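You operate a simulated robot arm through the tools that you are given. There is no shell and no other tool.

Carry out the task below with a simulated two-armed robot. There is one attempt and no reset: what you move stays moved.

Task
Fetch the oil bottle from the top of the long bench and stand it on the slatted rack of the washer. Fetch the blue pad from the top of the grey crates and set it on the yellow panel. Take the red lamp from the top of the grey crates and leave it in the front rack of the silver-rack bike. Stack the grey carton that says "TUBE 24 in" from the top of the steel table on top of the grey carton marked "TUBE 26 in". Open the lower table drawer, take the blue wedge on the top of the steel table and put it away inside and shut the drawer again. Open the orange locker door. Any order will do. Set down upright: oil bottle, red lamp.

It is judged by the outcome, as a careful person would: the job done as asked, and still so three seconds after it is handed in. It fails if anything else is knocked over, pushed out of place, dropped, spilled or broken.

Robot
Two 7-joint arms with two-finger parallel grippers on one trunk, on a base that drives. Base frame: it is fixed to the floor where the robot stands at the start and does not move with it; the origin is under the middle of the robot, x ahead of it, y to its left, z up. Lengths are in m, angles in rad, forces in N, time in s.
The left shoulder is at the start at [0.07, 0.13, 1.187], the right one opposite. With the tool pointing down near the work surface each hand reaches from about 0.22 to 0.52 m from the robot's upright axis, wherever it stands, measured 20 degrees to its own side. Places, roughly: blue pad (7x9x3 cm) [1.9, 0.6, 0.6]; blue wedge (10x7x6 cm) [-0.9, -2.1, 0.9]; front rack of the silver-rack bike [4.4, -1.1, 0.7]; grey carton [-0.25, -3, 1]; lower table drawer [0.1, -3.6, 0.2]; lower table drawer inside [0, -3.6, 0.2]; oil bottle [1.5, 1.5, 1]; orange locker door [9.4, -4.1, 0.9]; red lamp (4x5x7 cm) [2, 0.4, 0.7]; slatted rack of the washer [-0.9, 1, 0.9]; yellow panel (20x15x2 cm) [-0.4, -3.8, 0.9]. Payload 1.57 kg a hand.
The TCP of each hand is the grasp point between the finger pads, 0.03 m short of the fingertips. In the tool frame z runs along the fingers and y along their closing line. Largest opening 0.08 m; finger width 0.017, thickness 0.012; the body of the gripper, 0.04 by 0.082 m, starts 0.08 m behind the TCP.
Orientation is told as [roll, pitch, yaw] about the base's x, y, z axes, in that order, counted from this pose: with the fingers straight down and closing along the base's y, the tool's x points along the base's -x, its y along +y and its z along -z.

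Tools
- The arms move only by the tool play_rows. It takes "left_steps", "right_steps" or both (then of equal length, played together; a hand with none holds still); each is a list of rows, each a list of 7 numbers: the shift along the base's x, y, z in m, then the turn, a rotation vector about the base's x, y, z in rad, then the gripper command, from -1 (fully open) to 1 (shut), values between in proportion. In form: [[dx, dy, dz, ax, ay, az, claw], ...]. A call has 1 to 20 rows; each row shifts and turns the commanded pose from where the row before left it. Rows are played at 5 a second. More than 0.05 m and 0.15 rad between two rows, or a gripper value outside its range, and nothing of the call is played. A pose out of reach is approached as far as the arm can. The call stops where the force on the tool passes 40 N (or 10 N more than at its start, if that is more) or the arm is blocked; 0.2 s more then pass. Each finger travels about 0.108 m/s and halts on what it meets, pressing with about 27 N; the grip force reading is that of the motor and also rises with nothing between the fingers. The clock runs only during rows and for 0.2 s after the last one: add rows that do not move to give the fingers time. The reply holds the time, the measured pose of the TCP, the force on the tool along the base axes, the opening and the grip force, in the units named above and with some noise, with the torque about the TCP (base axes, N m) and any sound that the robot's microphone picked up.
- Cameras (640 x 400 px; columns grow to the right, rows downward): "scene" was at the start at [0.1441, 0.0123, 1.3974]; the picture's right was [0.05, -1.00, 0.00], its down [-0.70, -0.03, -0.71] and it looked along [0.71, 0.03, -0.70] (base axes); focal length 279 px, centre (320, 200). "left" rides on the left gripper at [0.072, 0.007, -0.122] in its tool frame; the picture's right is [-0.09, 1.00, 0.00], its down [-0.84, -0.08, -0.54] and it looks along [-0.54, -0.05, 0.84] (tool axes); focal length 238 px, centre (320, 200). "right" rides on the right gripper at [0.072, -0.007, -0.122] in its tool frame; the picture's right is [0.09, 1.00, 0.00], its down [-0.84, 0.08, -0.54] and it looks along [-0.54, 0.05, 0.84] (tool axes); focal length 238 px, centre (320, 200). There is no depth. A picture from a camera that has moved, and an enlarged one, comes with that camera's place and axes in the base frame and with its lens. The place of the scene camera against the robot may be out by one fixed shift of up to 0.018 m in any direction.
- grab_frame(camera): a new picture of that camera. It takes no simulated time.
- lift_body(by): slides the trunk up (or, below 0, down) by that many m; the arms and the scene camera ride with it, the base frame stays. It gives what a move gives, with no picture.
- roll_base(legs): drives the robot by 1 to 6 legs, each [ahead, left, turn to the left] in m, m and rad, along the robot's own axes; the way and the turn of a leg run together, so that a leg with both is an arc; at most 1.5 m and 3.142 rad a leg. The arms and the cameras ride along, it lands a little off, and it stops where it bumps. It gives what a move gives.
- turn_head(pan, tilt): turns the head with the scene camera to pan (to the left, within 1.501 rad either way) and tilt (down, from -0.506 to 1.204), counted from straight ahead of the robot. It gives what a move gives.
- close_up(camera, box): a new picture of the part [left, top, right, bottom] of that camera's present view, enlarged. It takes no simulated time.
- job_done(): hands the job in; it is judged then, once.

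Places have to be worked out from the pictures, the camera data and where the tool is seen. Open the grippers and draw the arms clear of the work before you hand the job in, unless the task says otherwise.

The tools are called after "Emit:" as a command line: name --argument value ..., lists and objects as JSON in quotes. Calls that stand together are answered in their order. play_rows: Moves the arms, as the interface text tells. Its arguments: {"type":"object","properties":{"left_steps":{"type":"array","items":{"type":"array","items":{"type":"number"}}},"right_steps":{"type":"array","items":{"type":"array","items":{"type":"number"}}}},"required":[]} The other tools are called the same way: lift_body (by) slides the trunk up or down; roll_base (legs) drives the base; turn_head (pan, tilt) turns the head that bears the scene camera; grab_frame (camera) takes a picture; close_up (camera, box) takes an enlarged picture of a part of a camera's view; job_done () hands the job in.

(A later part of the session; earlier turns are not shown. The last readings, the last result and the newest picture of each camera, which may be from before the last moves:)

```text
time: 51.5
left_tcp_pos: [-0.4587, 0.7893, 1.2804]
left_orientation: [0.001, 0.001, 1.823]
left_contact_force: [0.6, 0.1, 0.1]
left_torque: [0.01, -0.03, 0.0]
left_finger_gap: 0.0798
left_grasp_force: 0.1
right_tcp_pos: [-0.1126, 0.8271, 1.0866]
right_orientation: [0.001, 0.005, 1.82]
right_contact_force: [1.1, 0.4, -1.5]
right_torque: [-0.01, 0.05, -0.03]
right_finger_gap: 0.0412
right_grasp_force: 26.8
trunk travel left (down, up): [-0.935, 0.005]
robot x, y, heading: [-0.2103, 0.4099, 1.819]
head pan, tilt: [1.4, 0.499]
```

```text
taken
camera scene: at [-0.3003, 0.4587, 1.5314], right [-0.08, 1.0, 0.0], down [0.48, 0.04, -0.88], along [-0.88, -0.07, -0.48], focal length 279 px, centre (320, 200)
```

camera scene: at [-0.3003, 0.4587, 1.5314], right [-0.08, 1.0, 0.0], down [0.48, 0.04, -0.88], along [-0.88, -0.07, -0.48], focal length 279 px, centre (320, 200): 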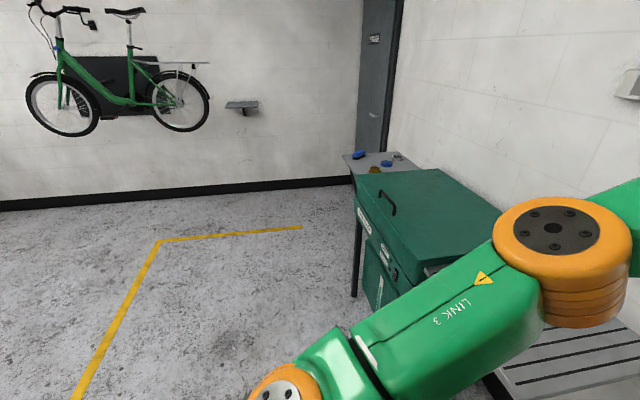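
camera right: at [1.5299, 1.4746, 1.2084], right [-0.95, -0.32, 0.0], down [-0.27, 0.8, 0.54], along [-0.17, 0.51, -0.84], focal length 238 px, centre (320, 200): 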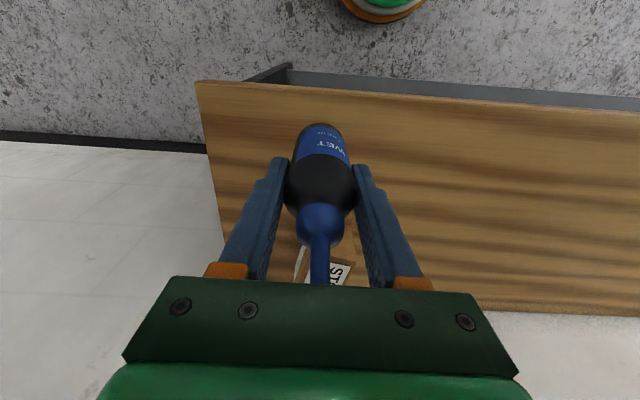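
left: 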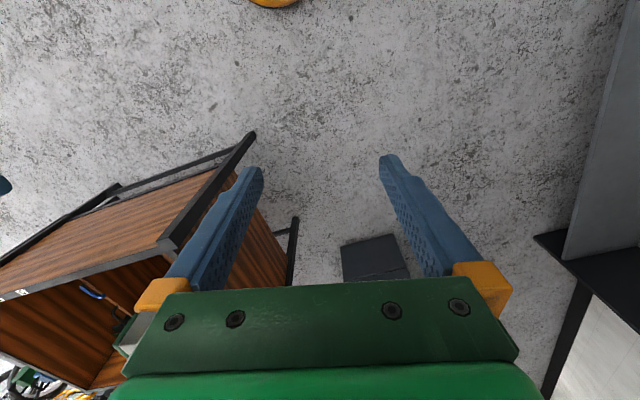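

The rack's corners come out near (-0.64,0.84), (-0.75,1.24), (-0.9,0.78); I aim for a spot around (-0.77, 0.96). I strafe left and a bit ahead.

Emit:
roll_base --legs '[[0.0, 0.6, 0], [0.1, 0, 0]]'

Emit:
turn_head --pan -0.1 --tilt 0.8

Emit:
grab_frame --camera "scene"

Emit:
grab_frame --camera "right"

Emit:
grab_frame --camera "left"

```text
time: 55.6
left_tcp_pos: [-1.0556, 0.7334, 1.2836]
left_orientation: [-0.001, -0.005, 1.812]
left_contact_force: [-0.7, -0.8, 0.3]
left_torque: [0.06, -0.02, -0.02]
left_finger_gap: 0.08
left_grasp_force: 0.0
right_tcp_pos: [-0.7087, 0.7699, 1.0892]
right_orientation: [0.0, -0.003, 1.811]
right_contact_force: [0.0, 0.2, -1.7]
right_torque: [0.03, 0.03, 0.01]
right_finger_gap: 0.0412
right_grasp_force: 27.0
trunk travel left (down, up): [-0.935, 0.005]
robot x, y, heading: [-0.807, 0.3577, 1.814]
head pan, tilt: [1.4, 0.499]
```

```text
time: 57.2
left_tcp_pos: [-1.0577, 0.741, 1.2802]
left_orientation: [-0.001, 0.002, 1.813]
left_contact_force: [0.0, -0.5, 0.3]
left_torque: [0.02, 0.02, 0.02]
left_finger_gap: 0.0799
left_grasp_force: 0.0
right_tcp_pos: [-0.7099, 0.778, 1.0869]
right_orientation: [-0.001, 0.007, 1.813]
right_contact_force: [0.3, 0.1, -1.5]
right_torque: [0.03, 0.0, 0.0]
right_finger_gap: 0.0408
right_grasp_force: 27.2
trunk travel left (down, up): [-0.935, 0.005]
robot x, y, heading: [-0.8133, 0.3587, 1.813]
head pan, tilt: [-0.099, 0.799]
```

```text
taken
camera scene: at [-0.8234, 0.4974, 1.5054], right [0.99, 0.14, 0.0], down [0.1, -0.71, -0.7], along [-0.1, 0.69, -0.72], focal length 279 px, centre (320, 200)
```

scene: 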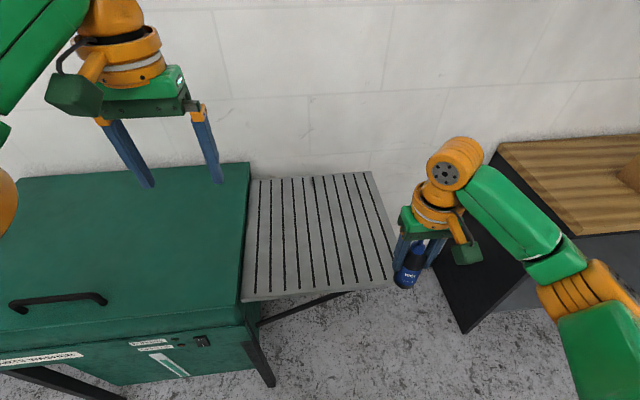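

```text
taken
camera right: at [-0.6865, 0.7119, 1.2082], right [-0.95, -0.33, 0.0], down [-0.27, 0.8, 0.54], along [-0.18, 0.51, -0.84], focal length 238 px, centre (320, 200)
```

right: 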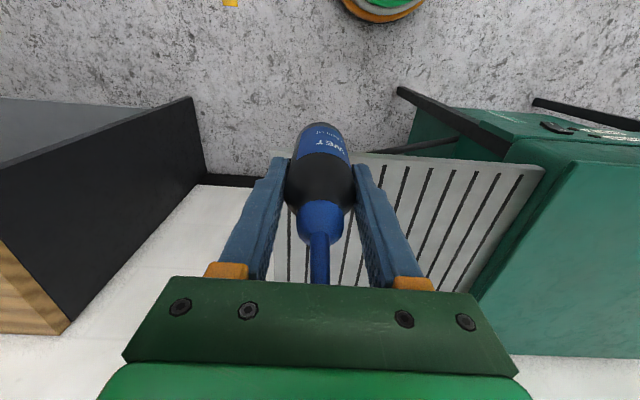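

```text
taken
camera left: at [-1.0481, 0.6714, 1.4037], right [-0.99, -0.15, 0.0], down [-0.13, 0.83, 0.54], along [-0.08, 0.53, -0.84], focal length 238 px, centre (320, 200)
```

left: 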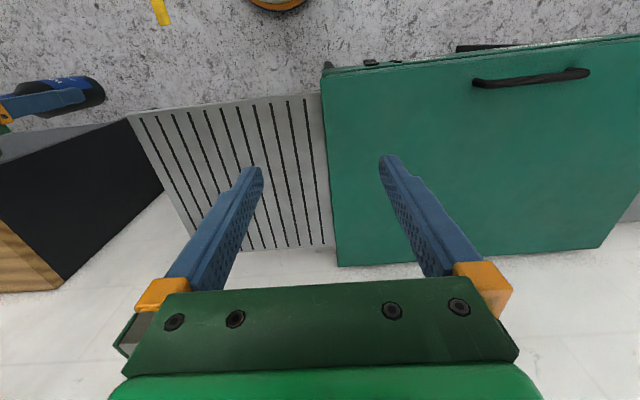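

Refined rack corners: front-right (-0.69,0.84), front-left (-1.04,0.745), height near 0.9. I go 0.12 m ahead and 0.07 left, keeping the bottle above rack height.

Emit:
roll_base --legs '[[0.12, 0.07, 0]]'

Emit:
play_rows --right_steps '[[-0.007, 0.029, 0, 0, 0, 0, 1], [-0.007, 0.029, 0, 0, 0, 0, 1], [0, 0, 0, 0, 0, 0, 1]]'

Emit:
grab_frame --camera "scene"

Emit:
grab_frame --camera "right"

```text
time: 58.5
left_tcp_pos: [-1.1509, 0.8397, 1.2826]
left_orientation: [0.002, -0.001, 1.811]
left_contact_force: [-0.1, -0.2, 0.0]
left_torque: [0.05, 0.04, -0.02]
left_finger_gap: 0.0799
left_grasp_force: 0.1
right_tcp_pos: [-0.8043, 0.8758, 1.088]
right_orientation: [0.001, 0.0, 1.811]
right_contact_force: [0.5, -0.8, -1.1]
right_torque: [0.04, 0.03, 0.0]
right_finger_gap: 0.0411
right_grasp_force: 27.6
trunk travel left (down, up): [-0.935, 0.005]
robot x, y, heading: [-0.9071, 0.4599, 1.813]
head pan, tilt: [-0.099, 0.799]
```

```text
time: 59.3
left_tcp_pos: [-1.154, 0.8431, 1.2815]
left_orientation: [0.001, 0.002, 1.812]
left_contact_force: [-0.4, -0.1, -0.4]
left_torque: [0.04, -0.03, 0.0]
left_finger_gap: 0.0801
left_grasp_force: 0.0
right_tcp_pos: [-0.8214, 0.9368, 1.0865]
right_orientation: [0.001, 0.003, 1.809]
right_contact_force: [-0.3, 0.2, -1.5]
right_torque: [-0.01, -0.03, -0.01]
right_finger_gap: 0.0411
right_grasp_force: 27.0
trunk travel left (down, up): [-0.935, 0.005]
robot x, y, heading: [-0.905, 0.4581, 1.808]
head pan, tilt: [-0.099, 0.799]
```

```text
taken
camera scene: at [-0.9196, 0.5976, 1.5055], right [0.99, 0.14, 0.0], down [0.1, -0.71, -0.7], along [-0.1, 0.69, -0.72], focal length 279 px, centre (320, 200)
```

scene: 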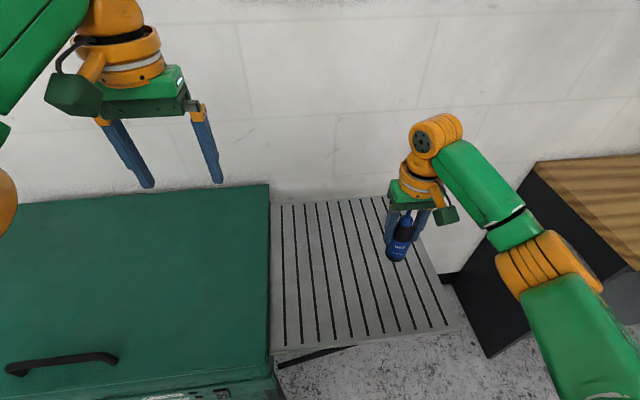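

```text
taken
camera right: at [-0.7974, 0.8699, 1.2087], right [-0.95, -0.33, 0.0], down [-0.27, 0.8, 0.54], along [-0.18, 0.51, -0.84], focal length 238 px, centre (320, 200)
```

right: 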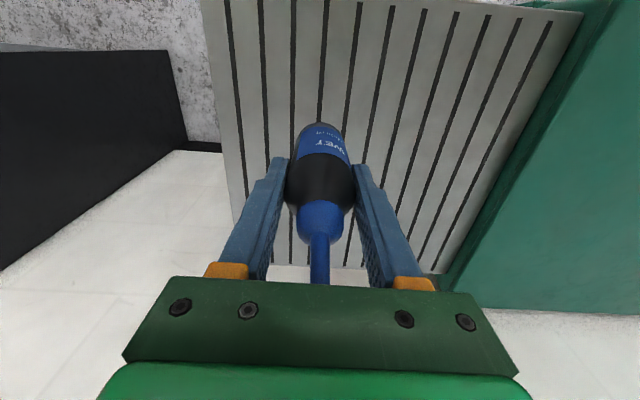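

Bottle is over the rack with good margins. I descend 0.09 m, then feel for contact.

Emit:
play_rows --right_steps '[[0, 0, -0.03, 0, 0, 0, 1], [0, 0, -0.03, 0, 0, 0, 1], [0, 0, -0.03, 0, 0, 0, 1], [0, 0, 0, 0, 0, 0, 1]]'

Emit:
close_up --camera "scene" --box '[320, 150, 520, 300]'

```text
time: 60.3
left_tcp_pos: [-1.1552, 0.8432, 1.2815]
left_orientation: [-0.001, 0.001, 1.813]
left_contact_force: [0.2, 0.4, -1.1]
left_torque: [0.01, 0.02, -0.03]
left_finger_gap: 0.08
left_grasp_force: 0.1
right_tcp_pos: [-0.8216, 0.9375, 0.9962]
right_orientation: [0.001, 0.005, 1.81]
right_contact_force: [-0.2, 0.7, -0.8]
right_torque: [-0.03, 0.0, 0.0]
right_finger_gap: 0.041
right_grasp_force: 27.0
trunk travel left (down, up): [-0.935, 0.005]
robot x, y, heading: [-0.9082, 0.4563, 1.811]
head pan, tilt: [-0.099, 0.799]
```

```text
2.67 times, centred on (420, 225) of scene
camera zoom: at [-0.9197, 0.5978, 1.5054], right [0.99, 0.14, 0.0], down [0.1, -0.71, -0.7], along [-0.1, 0.69, -0.72], focal length 744 px, centre (53, 133)
```

zoom: 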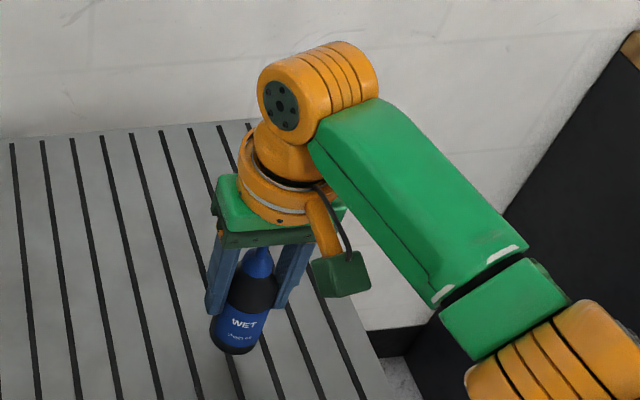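

Bottle bottom seems about 2 cm above the slats. I lower in small steps watching force.

Emit:
play_rows --right_steps '[[0, 0, -0.006, 0, 0, 0, 1], [0, 0, -0.006, 0, 0, 0, 1], [0, 0, 0, 0, 0, 0, 1]]'

Emit:
play_rows --right_steps '[[0, 0, -0.004, 0, 0, 0, 1], [0, 0, 0, 0, 0, 0, 1]]'

```text
time: 61.1
left_tcp_pos: [-1.1547, 0.8431, 1.2815]
left_orientation: [-0.002, 0.002, 1.813]
left_contact_force: [0.0, 0.5, -0.5]
left_torque: [0.03, -0.01, 0.04]
left_finger_gap: 0.08
left_grasp_force: 0.0
right_tcp_pos: [-0.8217, 0.9368, 0.9847]
right_orientation: [0.001, 0.005, 1.81]
right_contact_force: [0.7, 0.1, -1.5]
right_torque: [-0.01, 0.01, 0.01]
right_finger_gap: 0.0409
right_grasp_force: 26.8
trunk travel left (down, up): [-0.935, 0.005]
robot x, y, heading: [-0.9073, 0.4585, 1.81]
head pan, tilt: [-0.099, 0.799]
```

```text
time: 61.7
left_tcp_pos: [-1.1548, 0.8421, 1.2816]
left_orientation: [-0.003, 0.003, 1.812]
left_contact_force: [-0.1, -0.3, -0.3]
left_torque: [-0.02, 0.0, -0.01]
left_finger_gap: 0.08
left_grasp_force: 0.1
right_tcp_pos: [-0.8201, 0.9369, 0.9808]
right_orientation: [0.0, 0.005, 1.811]
right_contact_force: [-1.4, 0.1, -0.9]
right_torque: [0.0, 0.0, 0.02]
right_finger_gap: 0.0407
right_grasp_force: 27.0
trunk travel left (down, up): [-0.935, 0.005]
robot x, y, heading: [-0.9106, 0.4626, 1.813]
head pan, tilt: [-0.099, 0.799]
```

No contact yet; I keep lowering in 4 mm steps.

Emit:
play_rows --right_steps '[[0, 0, -0.004, 0, 0, 0, 1], [0, 0, 0, 0, 0, 0, 1]]'

Emit:
play_rows --right_steps '[[0, 0, -0.004, 0, 0, 0, 1], [0, 0, 0, 0, 0, 0, 1]]'

Emit:
close_up --camera "scene" --box '[320, 150, 520, 300]'

```text
time: 62.3
left_tcp_pos: [-1.1546, 0.8432, 1.2816]
left_orientation: [-0.002, 0.002, 1.812]
left_contact_force: [-0.5, -0.4, -0.8]
left_torque: [0.01, -0.01, 0.01]
left_finger_gap: 0.08
left_grasp_force: 0.0
right_tcp_pos: [-0.8202, 0.9367, 0.9768]
right_orientation: [0.001, 0.005, 1.808]
right_contact_force: [-0.2, -0.1, -0.5]
right_torque: [-0.02, -0.01, 0.03]
right_finger_gap: 0.041
right_grasp_force: 26.7
trunk travel left (down, up): [-0.935, 0.005]
robot x, y, heading: [-0.909, 0.4616, 1.811]
head pan, tilt: [-0.099, 0.799]
```

```text
time: 62.9
left_tcp_pos: [-1.1552, 0.8425, 1.2805]
left_orientation: [-0.002, 0.003, 1.812]
left_contact_force: [0.2, -0.2, 0.0]
left_torque: [0.0, 0.02, -0.01]
left_finger_gap: 0.0802
left_grasp_force: 0.1
right_tcp_pos: [-0.8214, 0.937, 0.972]
right_orientation: [0.001, 0.005, 1.81]
right_contact_force: [-1.0, 0.2, -0.9]
right_torque: [0.0, 0.0, -0.03]
right_finger_gap: 0.0412
right_grasp_force: 27.1
trunk travel left (down, up): [-0.935, 0.005]
robot x, y, heading: [-0.9062, 0.4611, 1.814]
head pan, tilt: [-0.099, 0.799]
```

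```text
2.67 times, centred on (420, 225) of scene
camera zoom: at [-0.9198, 0.598, 1.5054], right [0.99, 0.14, 0.0], down [0.1, -0.71, -0.7], along [-0.1, 0.69, -0.72], focal length 744 px, centre (53, 133)
```

zoom: 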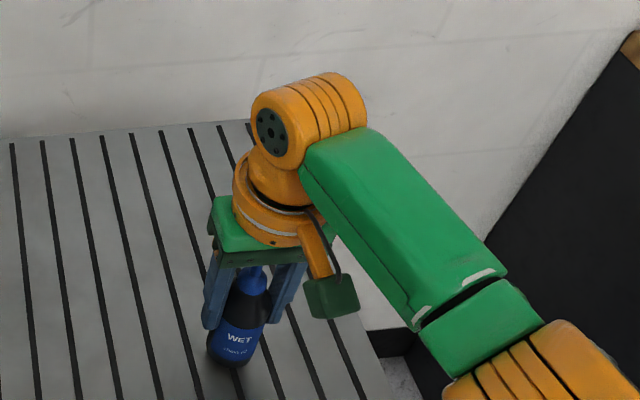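

Still hanging (about −1 N). Continue lowering in small steps.

Emit:
play_rows --right_steps '[[0, 0, -0.004, 0, 0, 0, 1], [0, 0, 0, 0, 0, 0, 1]]'

Emit:
play_rows --right_steps '[[0, 0, -0.004, 0, 0, 0, 1], [0, 0, 0, 0, 0, 0, 1]]'

Emit:
play_rows --right_steps '[[0, 0, -0.004, 0, 0, 0, 1], [0, 0, 0, 0, 0, 0, 1]]'

Emit:
close_up --camera "scene" --box '[320, 150, 520, 300]'

```text
time: 63.5
left_tcp_pos: [-1.1549, 0.8431, 1.2805]
left_orientation: [-0.003, 0.002, 1.812]
left_contact_force: [0.0, -0.3, 0.5]
left_torque: [0.02, 0.01, -0.01]
left_finger_gap: 0.0798
left_grasp_force: 0.0
right_tcp_pos: [-0.8221, 0.9368, 0.9681]
right_orientation: [-0.001, 0.006, 1.811]
right_contact_force: [-0.2, -0.5, -0.7]
right_torque: [0.0, 0.0, -0.02]
right_finger_gap: 0.0409
right_grasp_force: 26.9
trunk travel left (down, up): [-0.935, 0.005]
robot x, y, heading: [-0.9088, 0.4611, 1.813]
head pan, tilt: [-0.099, 0.799]
```

```text
time: 64.1
left_tcp_pos: [-1.1539, 0.8421, 1.2813]
left_orientation: [-0.001, -0.002, 1.812]
left_contact_force: [0.2, 0.4, 0.8]
left_torque: [0.02, -0.03, 0.01]
left_finger_gap: 0.0799
left_grasp_force: 0.0
right_tcp_pos: [-0.8211, 0.9356, 0.9658]
right_orientation: [0.0, 0.0, 1.81]
right_contact_force: [1.5, 0.6, 7.0]
right_torque: [-0.01, -0.09, 0.01]
right_finger_gap: 0.041
right_grasp_force: 27.1
trunk travel left (down, up): [-0.935, 0.005]
robot x, y, heading: [-0.9086, 0.4585, 1.814]
head pan, tilt: [-0.099, 0.799]
```

```text
time: 64.7
left_tcp_pos: [-1.1549, 0.8397, 1.2814]
left_orientation: [-0.001, -0.001, 1.813]
left_contact_force: [0.0, -0.4, 0.9]
left_torque: [0.0, 0.0, 0.0]
left_finger_gap: 0.0799
left_grasp_force: 0.0
right_tcp_pos: [-0.822, 0.935, 0.9637]
right_orientation: [-0.001, -0.002, 1.809]
right_contact_force: [0.7, 5.7, 22.1]
right_torque: [0.1, -0.11, -0.07]
right_finger_gap: 0.041
right_grasp_force: 27.2
trunk travel left (down, up): [-0.935, 0.005]
robot x, y, heading: [-0.9097, 0.4616, 1.816]
head pan, tilt: [-0.099, 0.799]
```

```text
2.67 times, centred on (420, 225) of scene
camera zoom: at [-0.9205, 0.5938, 1.506], right [0.99, 0.14, 0.0], down [0.1, -0.71, -0.7], along [-0.1, 0.69, -0.72], focal length 744 px, centre (53, 133)
```

zoom: 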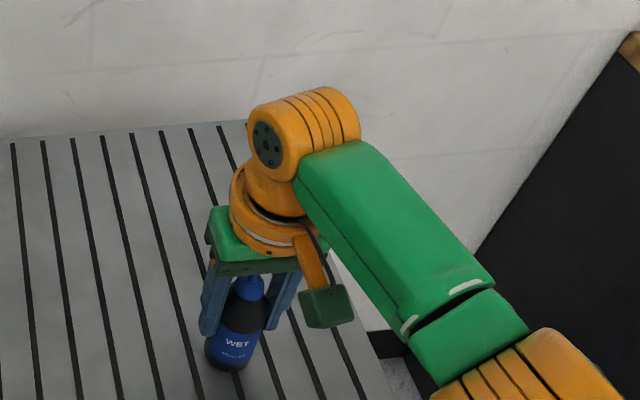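

Contact at z_TCP ≈0.965 (22 N now). I ease up 5 mm, then open slowly.

Emit:
play_rows --right_steps '[[0, 0, 0.005, 0, 0, 0, 1], [0, 0, 0, 0, 0, 0, 1]]'

```text
time: 65.3
left_tcp_pos: [-1.1545, 0.8428, 1.2795]
left_orientation: [0.002, 0.003, 1.812]
left_contact_force: [0.3, -0.6, 0.4]
left_torque: [0.01, -0.02, 0.0]
left_finger_gap: 0.08
left_grasp_force: 0.1
right_tcp_pos: [-0.822, 0.9366, 0.9653]
right_orientation: [0.001, 0.005, 1.81]
right_contact_force: [-0.1, 0.3, 0.0]
right_torque: [0.01, 0.0, 0.01]
right_finger_gap: 0.0408
right_grasp_force: 27.6
trunk travel left (down, up): [-0.935, 0.005]
robot x, y, heading: [-0.9093, 0.4614, 1.813]
head pan, tilt: [-0.099, 0.799]
```

Unloaded. I open gently and raise the hand straight up.

Emit:
play_rows --right_steps '[[0, 0, 0, 0, 0, 0, -0.2], [0, 0, 0, 0, 0, 0, -0.6], [0, 0, 0, 0, 0, 0, -1], [0, 0, 0, 0, 0, 0, -1], [0, 0, 0.02, 0, 0, 0, -1], [0, 0, 0.04, 0, 0, 0, -1], [0, 0, 0.05, 0, 0, 0, -1], [0, 0, 0.02, 0, 0, 0, -1], [0, 0, 0, 0, 0, 0, -1]]'

Emit:
grab_frame --camera "right"

Emit:
close_up --camera "scene" --box '[320, 150, 520, 300]'

```text
time: 67.3
left_tcp_pos: [-1.1542, 0.8425, 1.2813]
left_orientation: [-0.002, 0.001, 1.813]
left_contact_force: [0.2, 0.4, 0.0]
left_torque: [-0.02, -0.02, 0.02]
left_finger_gap: 0.0798
left_grasp_force: 0.2
right_tcp_pos: [-0.8211, 0.9353, 1.0942]
right_orientation: [-0.001, 0.006, 1.81]
right_contact_force: [-0.4, 0.5, -0.6]
right_torque: [-0.03, 0.01, -0.02]
right_finger_gap: 0.08
right_grasp_force: 0.0
trunk travel left (down, up): [-0.935, 0.005]
robot x, y, heading: [-0.9096, 0.4586, 1.815]
head pan, tilt: [-0.099, 0.799]
```

```text
taken
camera right: at [-0.796, 0.8696, 1.2168], right [-0.95, -0.33, 0.0], down [-0.27, 0.8, 0.54], along [-0.18, 0.51, -0.84], focal length 238 px, centre (320, 200)
```

right: 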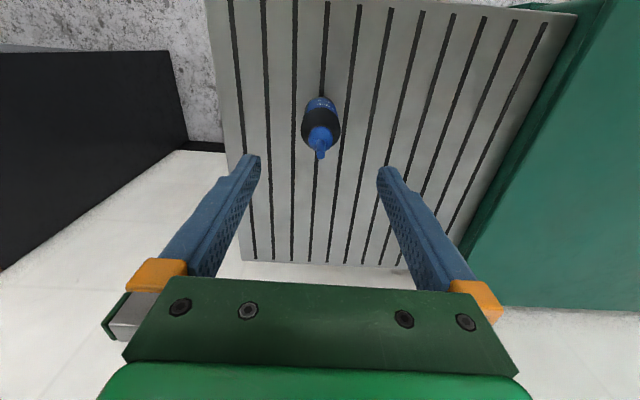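

```text
2.67 times, centred on (420, 225) of scene
camera zoom: at [-0.9198, 0.5977, 1.5054], right [0.99, 0.14, 0.0], down [0.1, -0.71, -0.7], along [-0.1, 0.69, -0.72], focal length 744 px, centre (53, 133)
```

zoom: 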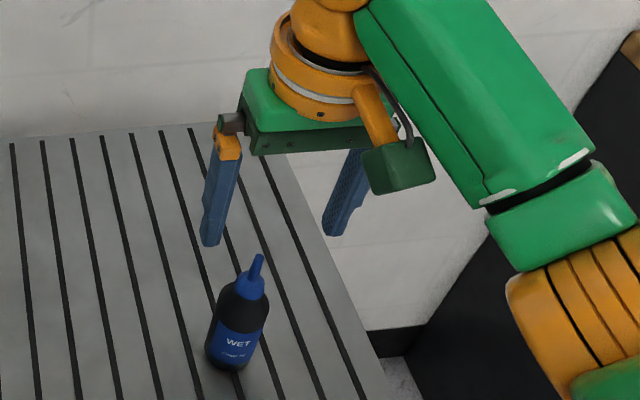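

The oil bottle stands upright on the rack. I retract the right hand, back away, and turn toward the crates.

Emit:
play_rows --right_steps '[[0.01, -0.04, 0.03, 0, 0, 0, -1], [0.01, -0.04, 0.03, 0, 0, 0, -1], [0, 0, 0, 0, 0, 0, -1]]'

Emit:
roll_base --legs '[[-0.35, -0.1, 0], [0, 0, -1.575], [1.4, -0.1, 0]]'

Emit:
turn_head --pan 0.0 --tilt 0.5

Emit:
grab_frame --camera "scene"

```text
refused: row 1 steps farther than a row can; nothing moved
```

```text
time: 80.1
left_tcp_pos: [1.0448, 0.5704, 1.2817]
left_orientation: [-0.001, 0.001, 0.203]
left_contact_force: [0.2, 1.1, -0.4]
left_torque: [-0.02, 0.0, 0.01]
left_finger_gap: 0.0801
left_grasp_force: 0.0
right_tcp_pos: [1.1285, 0.2327, 1.0958]
right_orientation: [0.0, 0.005, 0.202]
right_contact_force: [0.1, 1.0, 0.2]
right_torque: [-0.01, 0.0, -0.02]
right_finger_gap: 0.0801
right_grasp_force: 0.1
trunk travel left (down, up): [-0.935, 0.005]
robot x, y, heading: [0.6557, 0.3368, 0.205]
head pan, tilt: [-0.099, 0.799]
```

```text
time: 80.9
left_tcp_pos: [1.0475, 0.5701, 1.2803]
left_orientation: [-0.001, 0.003, 0.204]
left_contact_force: [0.4, 0.5, -0.4]
left_torque: [0.0, -0.01, 0.02]
left_finger_gap: 0.0798
left_grasp_force: 0.1
right_tcp_pos: [1.1287, 0.2326, 1.0954]
right_orientation: [0.001, 0.005, 0.204]
right_contact_force: [-0.5, 0.1, -0.4]
right_torque: [-0.01, 0.0, 0.02]
right_finger_gap: 0.0801
right_grasp_force: 0.1
trunk travel left (down, up): [-0.935, 0.005]
robot x, y, heading: [0.6553, 0.3403, 0.199]
head pan, tilt: [0.0, 0.499]
```

```text
taken
camera scene: at [0.8069, 0.3755, 1.5313], right [0.2, -0.98, 0.0], down [-0.47, -0.1, -0.88], along [0.86, 0.18, -0.48], focal length 279 px, centre (320, 200)
```

scene: 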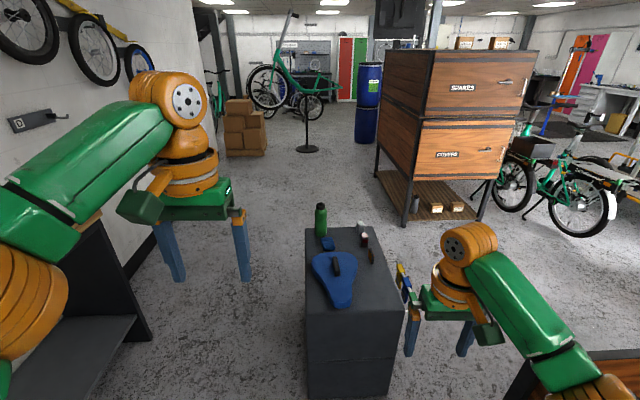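

I see crates with several items. I zoom in on the crate top.

Emit:
close_up --camera "scene" --box '[280, 190, 440, 320]'

Emit:
close_up --camera "right" --box '[160, 200, 480, 400]'

```text
3.08 times, centred on (360, 255) of scene
camera zoom: at [0.8069, 0.3755, 1.5313], right [0.2, -0.98, 0.0], down [-0.47, -0.1, -0.88], along [0.86, 0.18, -0.48], focal length 859 px, centre (197, 31)
```

zoom: 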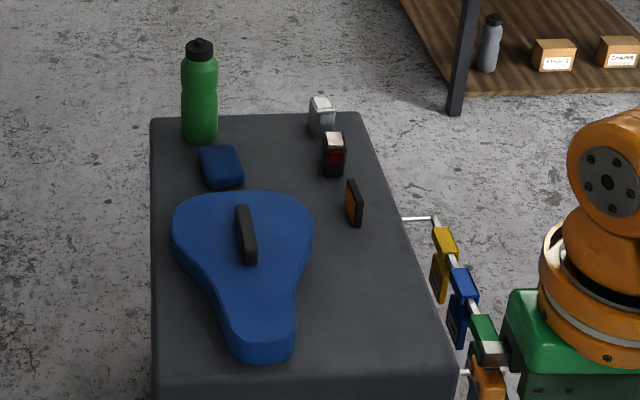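

```text
2.00 times, centred on (320, 300) of right
camera zoom: at [1.0608, 0.2131, 1.2165], right [-0.29, 0.96, 0.0], down [0.81, 0.24, 0.54], along [0.52, 0.16, -0.84], focal length 477 px, centre (320, 0)
```

zoom: 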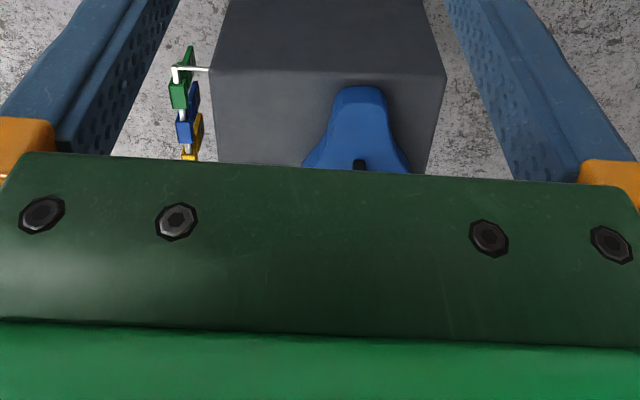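

The crate top holds a saddle, the blue pad near (1.96,0.575), the red lamp near (2.0,0.385), with a green bottle and other items around. I'll take the pad from the bench side of the crates (facing across), so I drive there.

Emit:
roll_base --legs '[[0.3, 0.5, 0], [1.14, 0, 0], [0, 0, -1.534]]'

Emit:
turn_head --pan 0.0 --tilt 0.8

Emit:
grab_frame --camera "scene"

Emit:
grab_frame --camera "right"

```text
time: 93.3
left_tcp_pos: [2.1775, 0.7181, 1.2816]
left_orientation: [-0.001, 0.0, -1.352]
left_contact_force: [-0.6, 0.6, -0.1]
left_torque: [-0.04, 0.01, 0.02]
left_finger_gap: 0.08
left_grasp_force: 0.0
right_tcp_pos: [1.8412, 0.6315, 1.0942]
right_orientation: [0.0, 0.003, -1.353]
right_contact_force: [-0.2, 0.2, 0.0]
right_torque: [-0.01, 0.03, -0.02]
right_finger_gap: 0.0799
right_grasp_force: 0.0
trunk travel left (down, up): [-0.935, 0.005]
robot x, y, heading: [1.9419, 1.1039, -1.352]
head pan, tilt: [0.0, 0.499]
```

```text
time: 94.1
left_tcp_pos: [2.1773, 0.7178, 1.28]
left_orientation: [-0.001, 0.001, -1.35]
left_contact_force: [0.6, -0.6, -0.8]
left_torque: [0.02, 0.02, 0.0]
left_finger_gap: 0.0797
left_grasp_force: 0.1
right_tcp_pos: [1.8409, 0.6307, 1.0947]
right_orientation: [0.0, 0.003, -1.354]
right_contact_force: [-0.3, 0.0, 0.0]
right_torque: [0.04, -0.03, 0.02]
right_finger_gap: 0.08
right_grasp_force: 0.0
trunk travel left (down, up): [-0.935, 0.005]
robot x, y, heading: [1.9381, 1.1034, -1.35]
head pan, tilt: [0.0, 0.799]
```

```text
taken
camera scene: at [1.9801, 0.9857, 1.5055], right [-0.98, -0.22, 0.0], down [-0.16, 0.7, -0.7], along [0.15, -0.68, -0.72], focal length 279 px, centre (320, 200)
```

scene: 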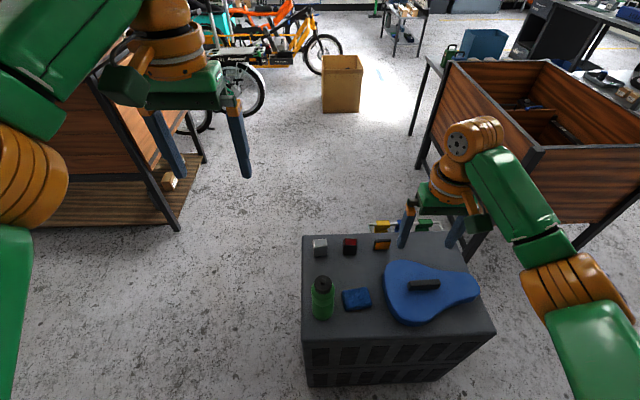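

```text
taken
camera right: at [1.8202, 0.701, 1.2165], right [0.95, 0.31, 0.0], down [0.26, -0.8, 0.54], along [0.16, -0.51, -0.84], focal length 238 px, centre (320, 200)
```

right: 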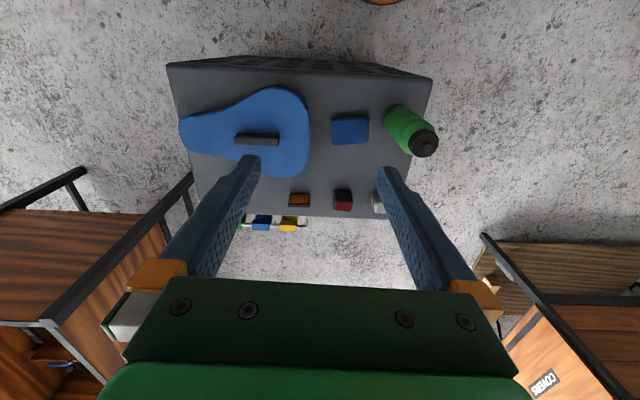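

Clear view: pad at about (1.942, 0.567), long side along the crates' length. I drive forward 0.1 m, lower the trunk partly and then rotate the right hand by 90° so its fingers close across the 7 cm side.

Emit:
roll_base --legs '[[0.1, 0.0, 0]]'

Emit:
lift_body --by -0.2

Emit:
play_rows --right_steps '[[0.01, 0.0, 0, 0, 0, 0.14, -1], [0.01, 0, 0, 0, 0, 0.14, -1], [0.01, 0, 0, 0, 0, 0.14, -1], [0.01, 0, 0, 0, 0, 0.14, -1], [0.01, 0, 0, 0, 0, 0.14, -1], [0.01, 0, 0, 0, 0, 0.14, -1], [0.01, 0, 0, 0, 0, 0.14, -1], [0.01, 0, 0, 0, 0, 0.14, -1], [0, 0, 0, 0, 0, 0.14, -1], [0, 0, 0, 0, 0, 0.14, -1], [0, 0, 0, 0, 0, 0.14, -1], [0, 0, 0, 0, 0, 0, -1]]'

Emit:
grab_frame --camera "scene"

Emit:
grab_frame --camera "right"

```text
time: 95.2
left_tcp_pos: [2.1988, 0.627, 1.2847]
left_orientation: [-0.001, -0.005, -1.352]
left_contact_force: [-0.4, 0.7, 0.7]
left_torque: [-0.02, -0.02, 0.01]
left_finger_gap: 0.08
left_grasp_force: 0.0
right_tcp_pos: [1.8612, 0.541, 1.0979]
right_orientation: [-0.001, -0.002, -1.352]
right_contact_force: [-0.1, 0.5, -0.1]
right_torque: [-0.03, -0.02, 0.02]
right_finger_gap: 0.0801
right_grasp_force: 0.0
trunk travel left (down, up): [-0.935, 0.005]
robot x, y, heading: [1.9652, 1.0042, -1.353]
head pan, tilt: [0.0, 0.799]
```

```text
time: 97.4
left_tcp_pos: [2.1994, 0.6207, 1.0813]
left_orientation: [-0.002, 0.004, -1.351]
left_contact_force: [-0.6, -0.2, -0.1]
left_torque: [-0.06, -0.02, 0.04]
left_finger_gap: 0.0799
left_grasp_force: 0.0
right_tcp_pos: [1.8631, 0.5335, 0.8944]
right_orientation: [0.0, 0.004, -1.354]
right_contact_force: [-0.5, -0.8, -1.1]
right_torque: [-0.01, -0.01, 0.03]
right_finger_gap: 0.08
right_grasp_force: 0.1
trunk travel left (down, up): [-0.735, 0.205]
robot x, y, heading: [1.9604, 1.0043, -1.351]
head pan, tilt: [0.0, 0.799]
```

```text
time: 100.0
left_tcp_pos: [2.1987, 0.6204, 1.0808]
left_orientation: [-0.001, 0.002, -1.353]
left_contact_force: [0.0, 0.4, 0.4]
left_torque: [-0.03, -0.02, -0.04]
left_finger_gap: 0.0802
left_grasp_force: 0.1
right_tcp_pos: [1.9449, 0.5335, 0.8949]
right_orientation: [0.0, 0.003, 0.191]
right_contact_force: [-0.6, 0.1, -0.7]
right_torque: [-0.03, -0.01, -0.01]
right_finger_gap: 0.0801
right_grasp_force: 0.2
trunk travel left (down, up): [-0.735, 0.205]
robot x, y, heading: [1.9596, 1.008, -1.349]
head pan, tilt: [0.0, 0.799]
```

```text
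taken
camera scene: at [2.0019, 0.8882, 1.3054], right [-0.98, -0.22, 0.0], down [-0.16, 0.7, -0.7], along [0.15, -0.68, -0.72], focal length 279 px, centre (320, 200)
```

scene: 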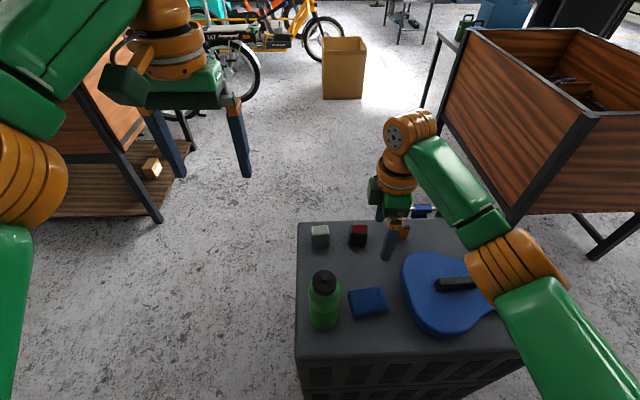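

```text
taken
camera right: at [1.8754, 0.5151, 1.0164], right [-0.28, 0.96, 0.0], down [0.81, 0.23, 0.54], along [0.52, 0.15, -0.84], focal length 238 px, centre (320, 200)
```

right: 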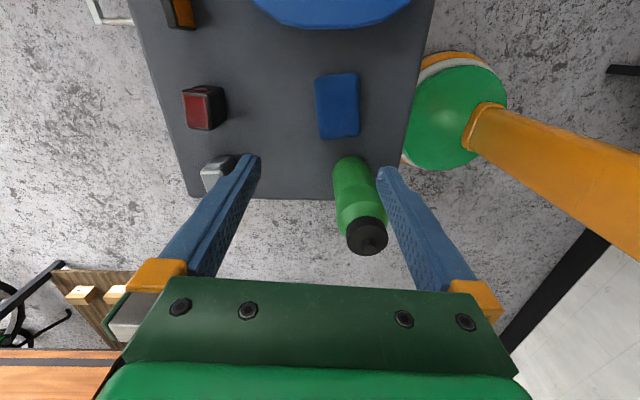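

Rotation succeeded. I zoom on the pad to measure its exact heading.

Emit:
close_up --camera "right" --box '[280, 50, 400, 160]'

```text
3.64 times, centred on (340, 105) of right
camera zoom: at [1.8754, 0.5151, 1.0164], right [-0.28, 0.96, 0.0], down [0.81, 0.23, 0.54], along [0.52, 0.15, -0.84], focal length 867 px, centre (247, 546)
```

zoom: 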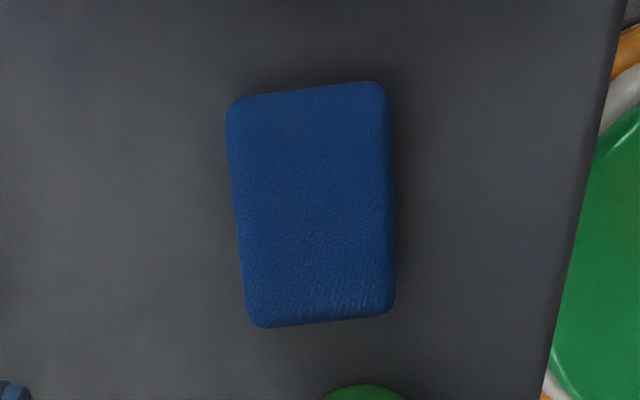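

Pad centre ≈(1.941, 0.562), long axis at ≈0.385 rad, width about 6.3–7 cm. I align the hand's yaw and position, then lower the trunk 0.12 m.

Emit:
play_rows --right_steps '[[-0.002, 0.014, 0, 0, 0, 0.097, -1], [-0.002, 0.014, 0, 0, 0, 0.097, -1], [0, 0, 0, 0, 0, 0, -1]]'

Emit:
lift_body --by -0.13

Emit:
grab_frame --camera "right"

Emit:
grab_frame --camera "scene"

```text
time: 100.8
left_tcp_pos: [2.1988, 0.6199, 1.0816]
left_orientation: [0.0, 0.001, -1.351]
left_contact_force: [-0.3, -0.3, 0.7]
left_torque: [0.01, -0.03, -0.01]
left_finger_gap: 0.0804
left_grasp_force: 0.0
right_tcp_pos: [1.9387, 0.5616, 0.8941]
right_orientation: [0.002, 0.004, 0.383]
right_contact_force: [-0.3, -0.4, -0.9]
right_torque: [-0.03, 0.02, 0.0]
right_finger_gap: 0.0798
right_grasp_force: 0.1
trunk travel left (down, up): [-0.735, 0.205]
robot x, y, heading: [1.9667, 1.0046, -1.348]
head pan, tilt: [0.0, 0.799]
```

```text
time: 102.4
left_tcp_pos: [2.1985, 0.6209, 0.9513]
left_orientation: [-0.001, 0.002, -1.351]
left_contact_force: [0.7, -0.4, -0.3]
left_torque: [-0.02, 0.02, 0.03]
left_finger_gap: 0.0802
left_grasp_force: 0.1
right_tcp_pos: [1.9386, 0.5614, 0.765]
right_orientation: [0.0, 0.004, 0.381]
right_contact_force: [0.6, -0.2, -0.3]
right_torque: [0.01, 0.0, 0.02]
right_finger_gap: 0.08
right_grasp_force: 0.0
trunk travel left (down, up): [-0.605, 0.335]
robot x, y, heading: [1.9563, 1.0067, -1.356]
head pan, tilt: [0.0, 0.799]
```

```text
taken
camera right: at [1.8756, 0.5308, 0.8861], right [-0.46, 0.89, 0.0], down [0.75, 0.38, 0.54], along [0.48, 0.25, -0.84], focal length 238 px, centre (320, 200)
```

right: 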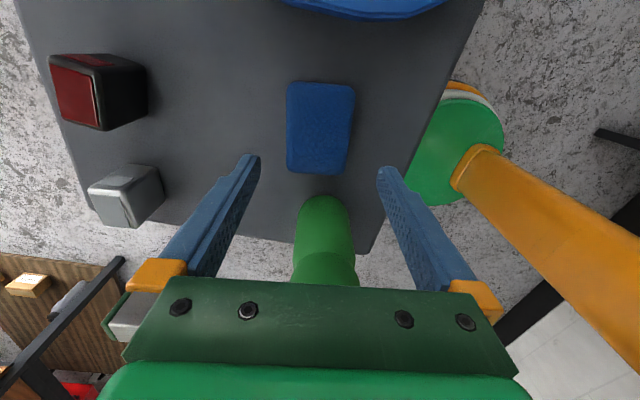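

```text
taken
camera scene: at [2.0019, 0.8883, 1.1755], right [-0.98, -0.22, 0.0], down [-0.16, 0.7, -0.7], along [0.15, -0.68, -0.72], focal length 279 px, centre (320, 200)
```

scene: 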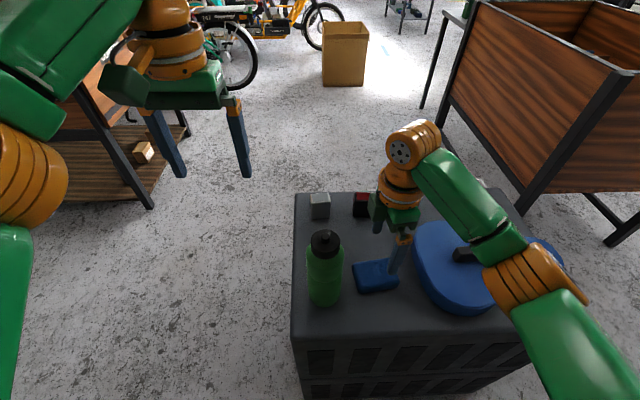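

Pad is centred between the fingers. I zoom once more to verify the angle before descending.

Emit:
close_up --camera "right" --box '[240, 60, 400, 200]'

```text
2.86 times, centred on (320, 130) of right
camera zoom: at [1.8756, 0.5308, 0.8861], right [-0.46, 0.89, 0.0], down [0.75, 0.38, 0.54], along [0.48, 0.25, -0.84], focal length 681 px, centre (320, 400)
```

zoom: 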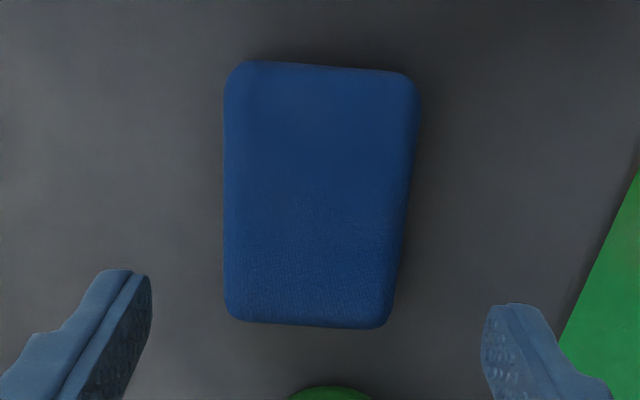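

Angle is nearer 0.42. I trim yaw +0.035 and descend toward the crate top with care.

Emit:
play_rows --right_steps '[[0.002, 0.002, 0, 0, 0, 0.035, -1], [0, 0, -0.03, 0, 0, 0, -1], [0, 0, -0.03, 0, 0, 0, -1], [0, 0, -0.02, 0, 0, 0, -1], [0, 0, 0, 0, 0, 0, -1]]'

Emit:
grab_frame --camera "right"

Emit:
close_up --camera "scene" --box '[290, 190, 450, 320]'

```text
time: 103.6
left_tcp_pos: [2.1988, 0.6203, 0.9509]
left_orientation: [-0.003, 0.002, -1.351]
left_contact_force: [0.2, -0.7, -0.5]
left_torque: [0.05, 0.01, -0.01]
left_finger_gap: 0.0802
left_grasp_force: 0.0
right_tcp_pos: [1.9388, 0.5635, 0.6842]
right_orientation: [-0.001, 0.004, 0.418]
right_contact_force: [-0.3, -0.8, -0.1]
right_torque: [0.0, -0.05, 0.01]
right_finger_gap: 0.0801
right_grasp_force: 0.0
trunk travel left (down, up): [-0.605, 0.335]
robot x, y, heading: [1.9624, 1.0058, -1.353]
head pan, tilt: [0.0, 0.799]
```

```text
taken
camera right: at [1.8776, 0.53, 0.8052], right [-0.49, 0.87, 0.0], down [0.74, 0.41, 0.54], along [0.47, 0.26, -0.84], focal length 238 px, centre (320, 200)
```

right: 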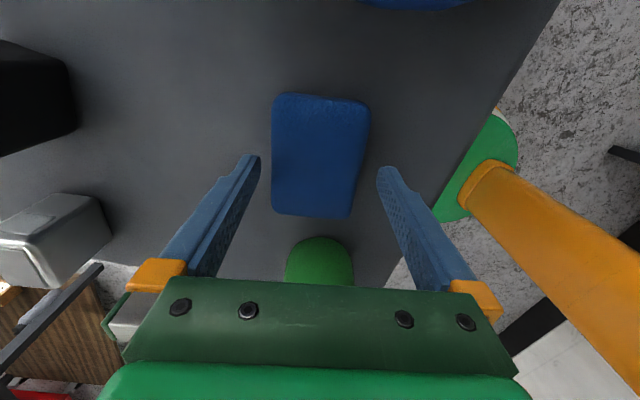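

```text
3.08 times, centred on (370, 255) of scene
camera zoom: at [2.0019, 0.8883, 1.1755], right [-0.98, -0.22, 0.0], down [-0.16, 0.7, -0.7], along [0.15, -0.68, -0.72], focal length 859 px, centre (166, 31)
```

zoom: 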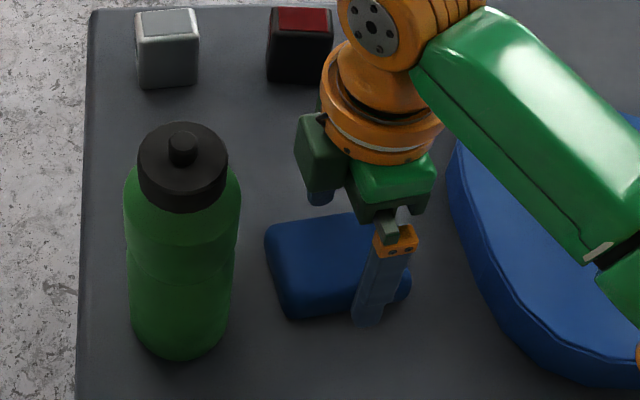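

Everything lines up; the pad top looks nearer 0.63. I descend in small steps to find the crate surface.

Emit:
play_rows --right_steps '[[0, 0, -0.012, 0, 0, 0, -1], [0, 0, -0.012, 0, 0, 0, -1], [0, 0, 0, 0, 0, 0, -1]]'

Emit:
play_rows --right_steps '[[0, 0, -0.008, 0, 0, 0, -1], [0, 0, 0, 0, 0, 0, -1]]'

Emit:
grab_frame --camera "right"

```text
time: 104.4
left_tcp_pos: [2.1986, 0.6211, 0.9515]
left_orientation: [-0.002, 0.002, -1.35]
left_contact_force: [-0.6, 0.5, -0.7]
left_torque: [0.0, -0.03, -0.01]
left_finger_gap: 0.0799
left_grasp_force: 0.1
right_tcp_pos: [1.9402, 0.564, 0.6597]
right_orientation: [0.0, 0.003, 0.416]
right_contact_force: [0.4, 1.2, -0.3]
right_torque: [0.02, 0.03, -0.02]
right_finger_gap: 0.08
right_grasp_force: 0.1
trunk travel left (down, up): [-0.605, 0.335]
robot x, y, heading: [1.9619, 1.0062, -1.347]
head pan, tilt: [0.0, 0.799]
```

```text
time: 104.8
left_tcp_pos: [2.1988, 0.624, 0.953]
left_orientation: [-0.004, -0.004, -1.349]
left_contact_force: [-0.3, -1.1, -0.1]
left_torque: [0.0, -0.01, 0.01]
left_finger_gap: 0.0799
left_grasp_force: 0.0
right_tcp_pos: [1.9395, 0.5642, 0.6587]
right_orientation: [-0.009, 0.007, 0.415]
right_contact_force: [-2.3, 5.1, 27.8]
right_torque: [1.43, 0.41, 0.02]
right_finger_gap: 0.0801
right_grasp_force: 0.2
trunk travel left (down, up): [-0.605, 0.335]
robot x, y, heading: [1.9646, 1.0098, -1.352]
head pan, tilt: [0.0, 0.799]
stopped in row 2 (right hand): the force on the tool passed its limit at 41 N (the readings are from after the stop); the commanded pose is now the measured one
```

```text
taken
camera right: at [1.8776, 0.5319, 0.7803], right [-0.49, 0.87, -0.01], down [0.74, 0.41, 0.54], along [0.47, 0.25, -0.84], focal length 238 px, centre (320, 200)
```

right: 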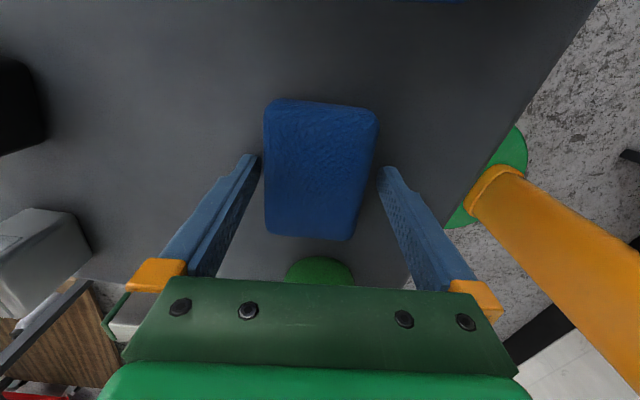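

Contact on the +y finger at tip height ≈0.628. I zoom to see whether it is on the crate or the pad's edge.

Emit:
close_up --camera "right" --box '[220, 80, 420, 250]'

Emit:
close_up --camera "scene" --box '[330, 230, 430, 310]'

```text
2.35 times, centred on (320, 165) of right
camera zoom: at [1.8776, 0.5319, 0.7803], right [-0.49, 0.87, -0.01], down [0.74, 0.41, 0.54], along [0.47, 0.25, -0.84], focal length 561 px, centre (320, 282)
```

zoom: 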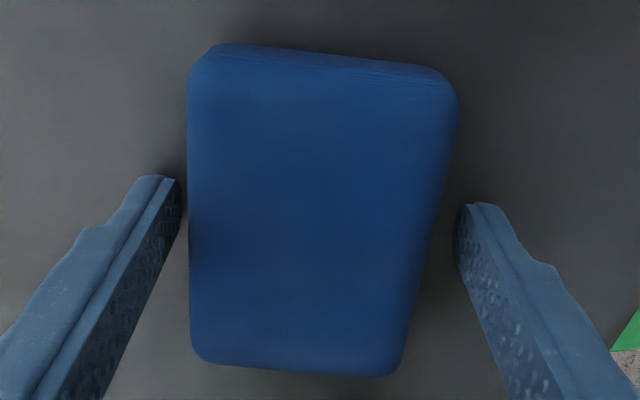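

```text
5.00 times, centred on (380, 270) of scene
camera zoom: at [2.002, 0.8933, 1.1765], right [-0.98, -0.22, 0.0], down [-0.16, 0.7, -0.7], along [0.15, -0.68, -0.71], focal length 1396 px, centre (20, -150)
```

zoom: 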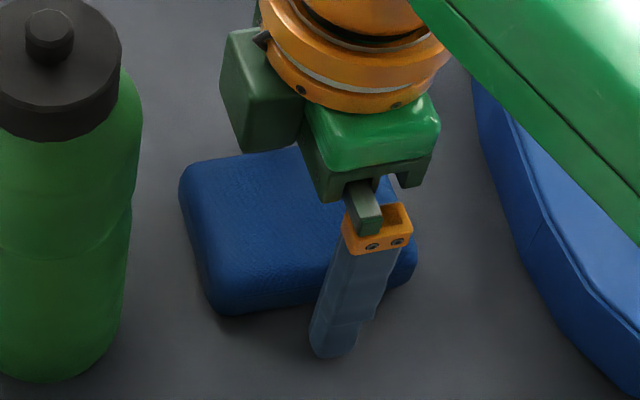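

The finger rests on the crate just outside the pad; crate top ≈0.628. I raise 4 mm and close.

Emit:
play_rows --right_steps '[[0, 0, 0.005, 0, 0, 0, -1], [0, 0, 0, 0, 0, 0, 0.0], [0, 0, 0, 0, 0, 0, 1], [0, 0, 0, 0, 0, 0, 1], [0, 0, 0, 0, 0, 0, 1]]'

Emit:
grab_frame --camera "right"

```text
time: 106.0
left_tcp_pos: [2.199, 0.6205, 0.9513]
left_orientation: [0.0, 0.002, -1.35]
left_contact_force: [-0.2, -0.4, 0.4]
left_torque: [0.01, 0.01, 0.0]
left_finger_gap: 0.0799
left_grasp_force: 0.1
right_tcp_pos: [1.9389, 0.5617, 0.6594]
right_orientation: [-0.004, 0.004, 0.415]
right_contact_force: [-0.7, -0.6, 0.5]
right_torque: [-0.01, 0.01, 0.01]
right_finger_gap: 0.0638
right_grasp_force: 26.7
trunk travel left (down, up): [-0.605, 0.335]
robot x, y, heading: [1.9614, 1.0074, -1.353]
head pan, tilt: [0.0, 0.799]
```

```text
taken
camera right: at [1.8775, 0.5285, 0.7819], right [-0.49, 0.87, 0.0], down [0.74, 0.41, 0.54], along [0.47, 0.26, -0.84], focal length 238 px, centre (320, 200)
```

right: 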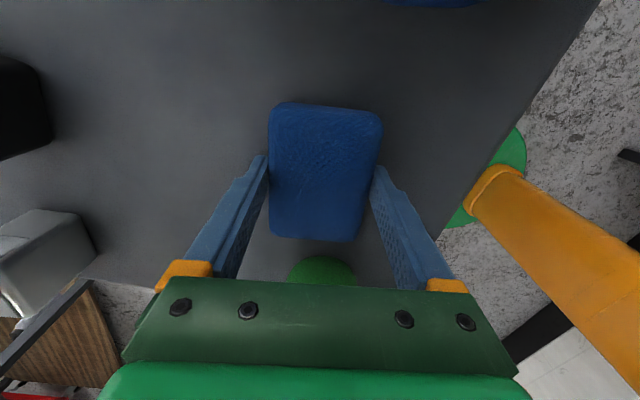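

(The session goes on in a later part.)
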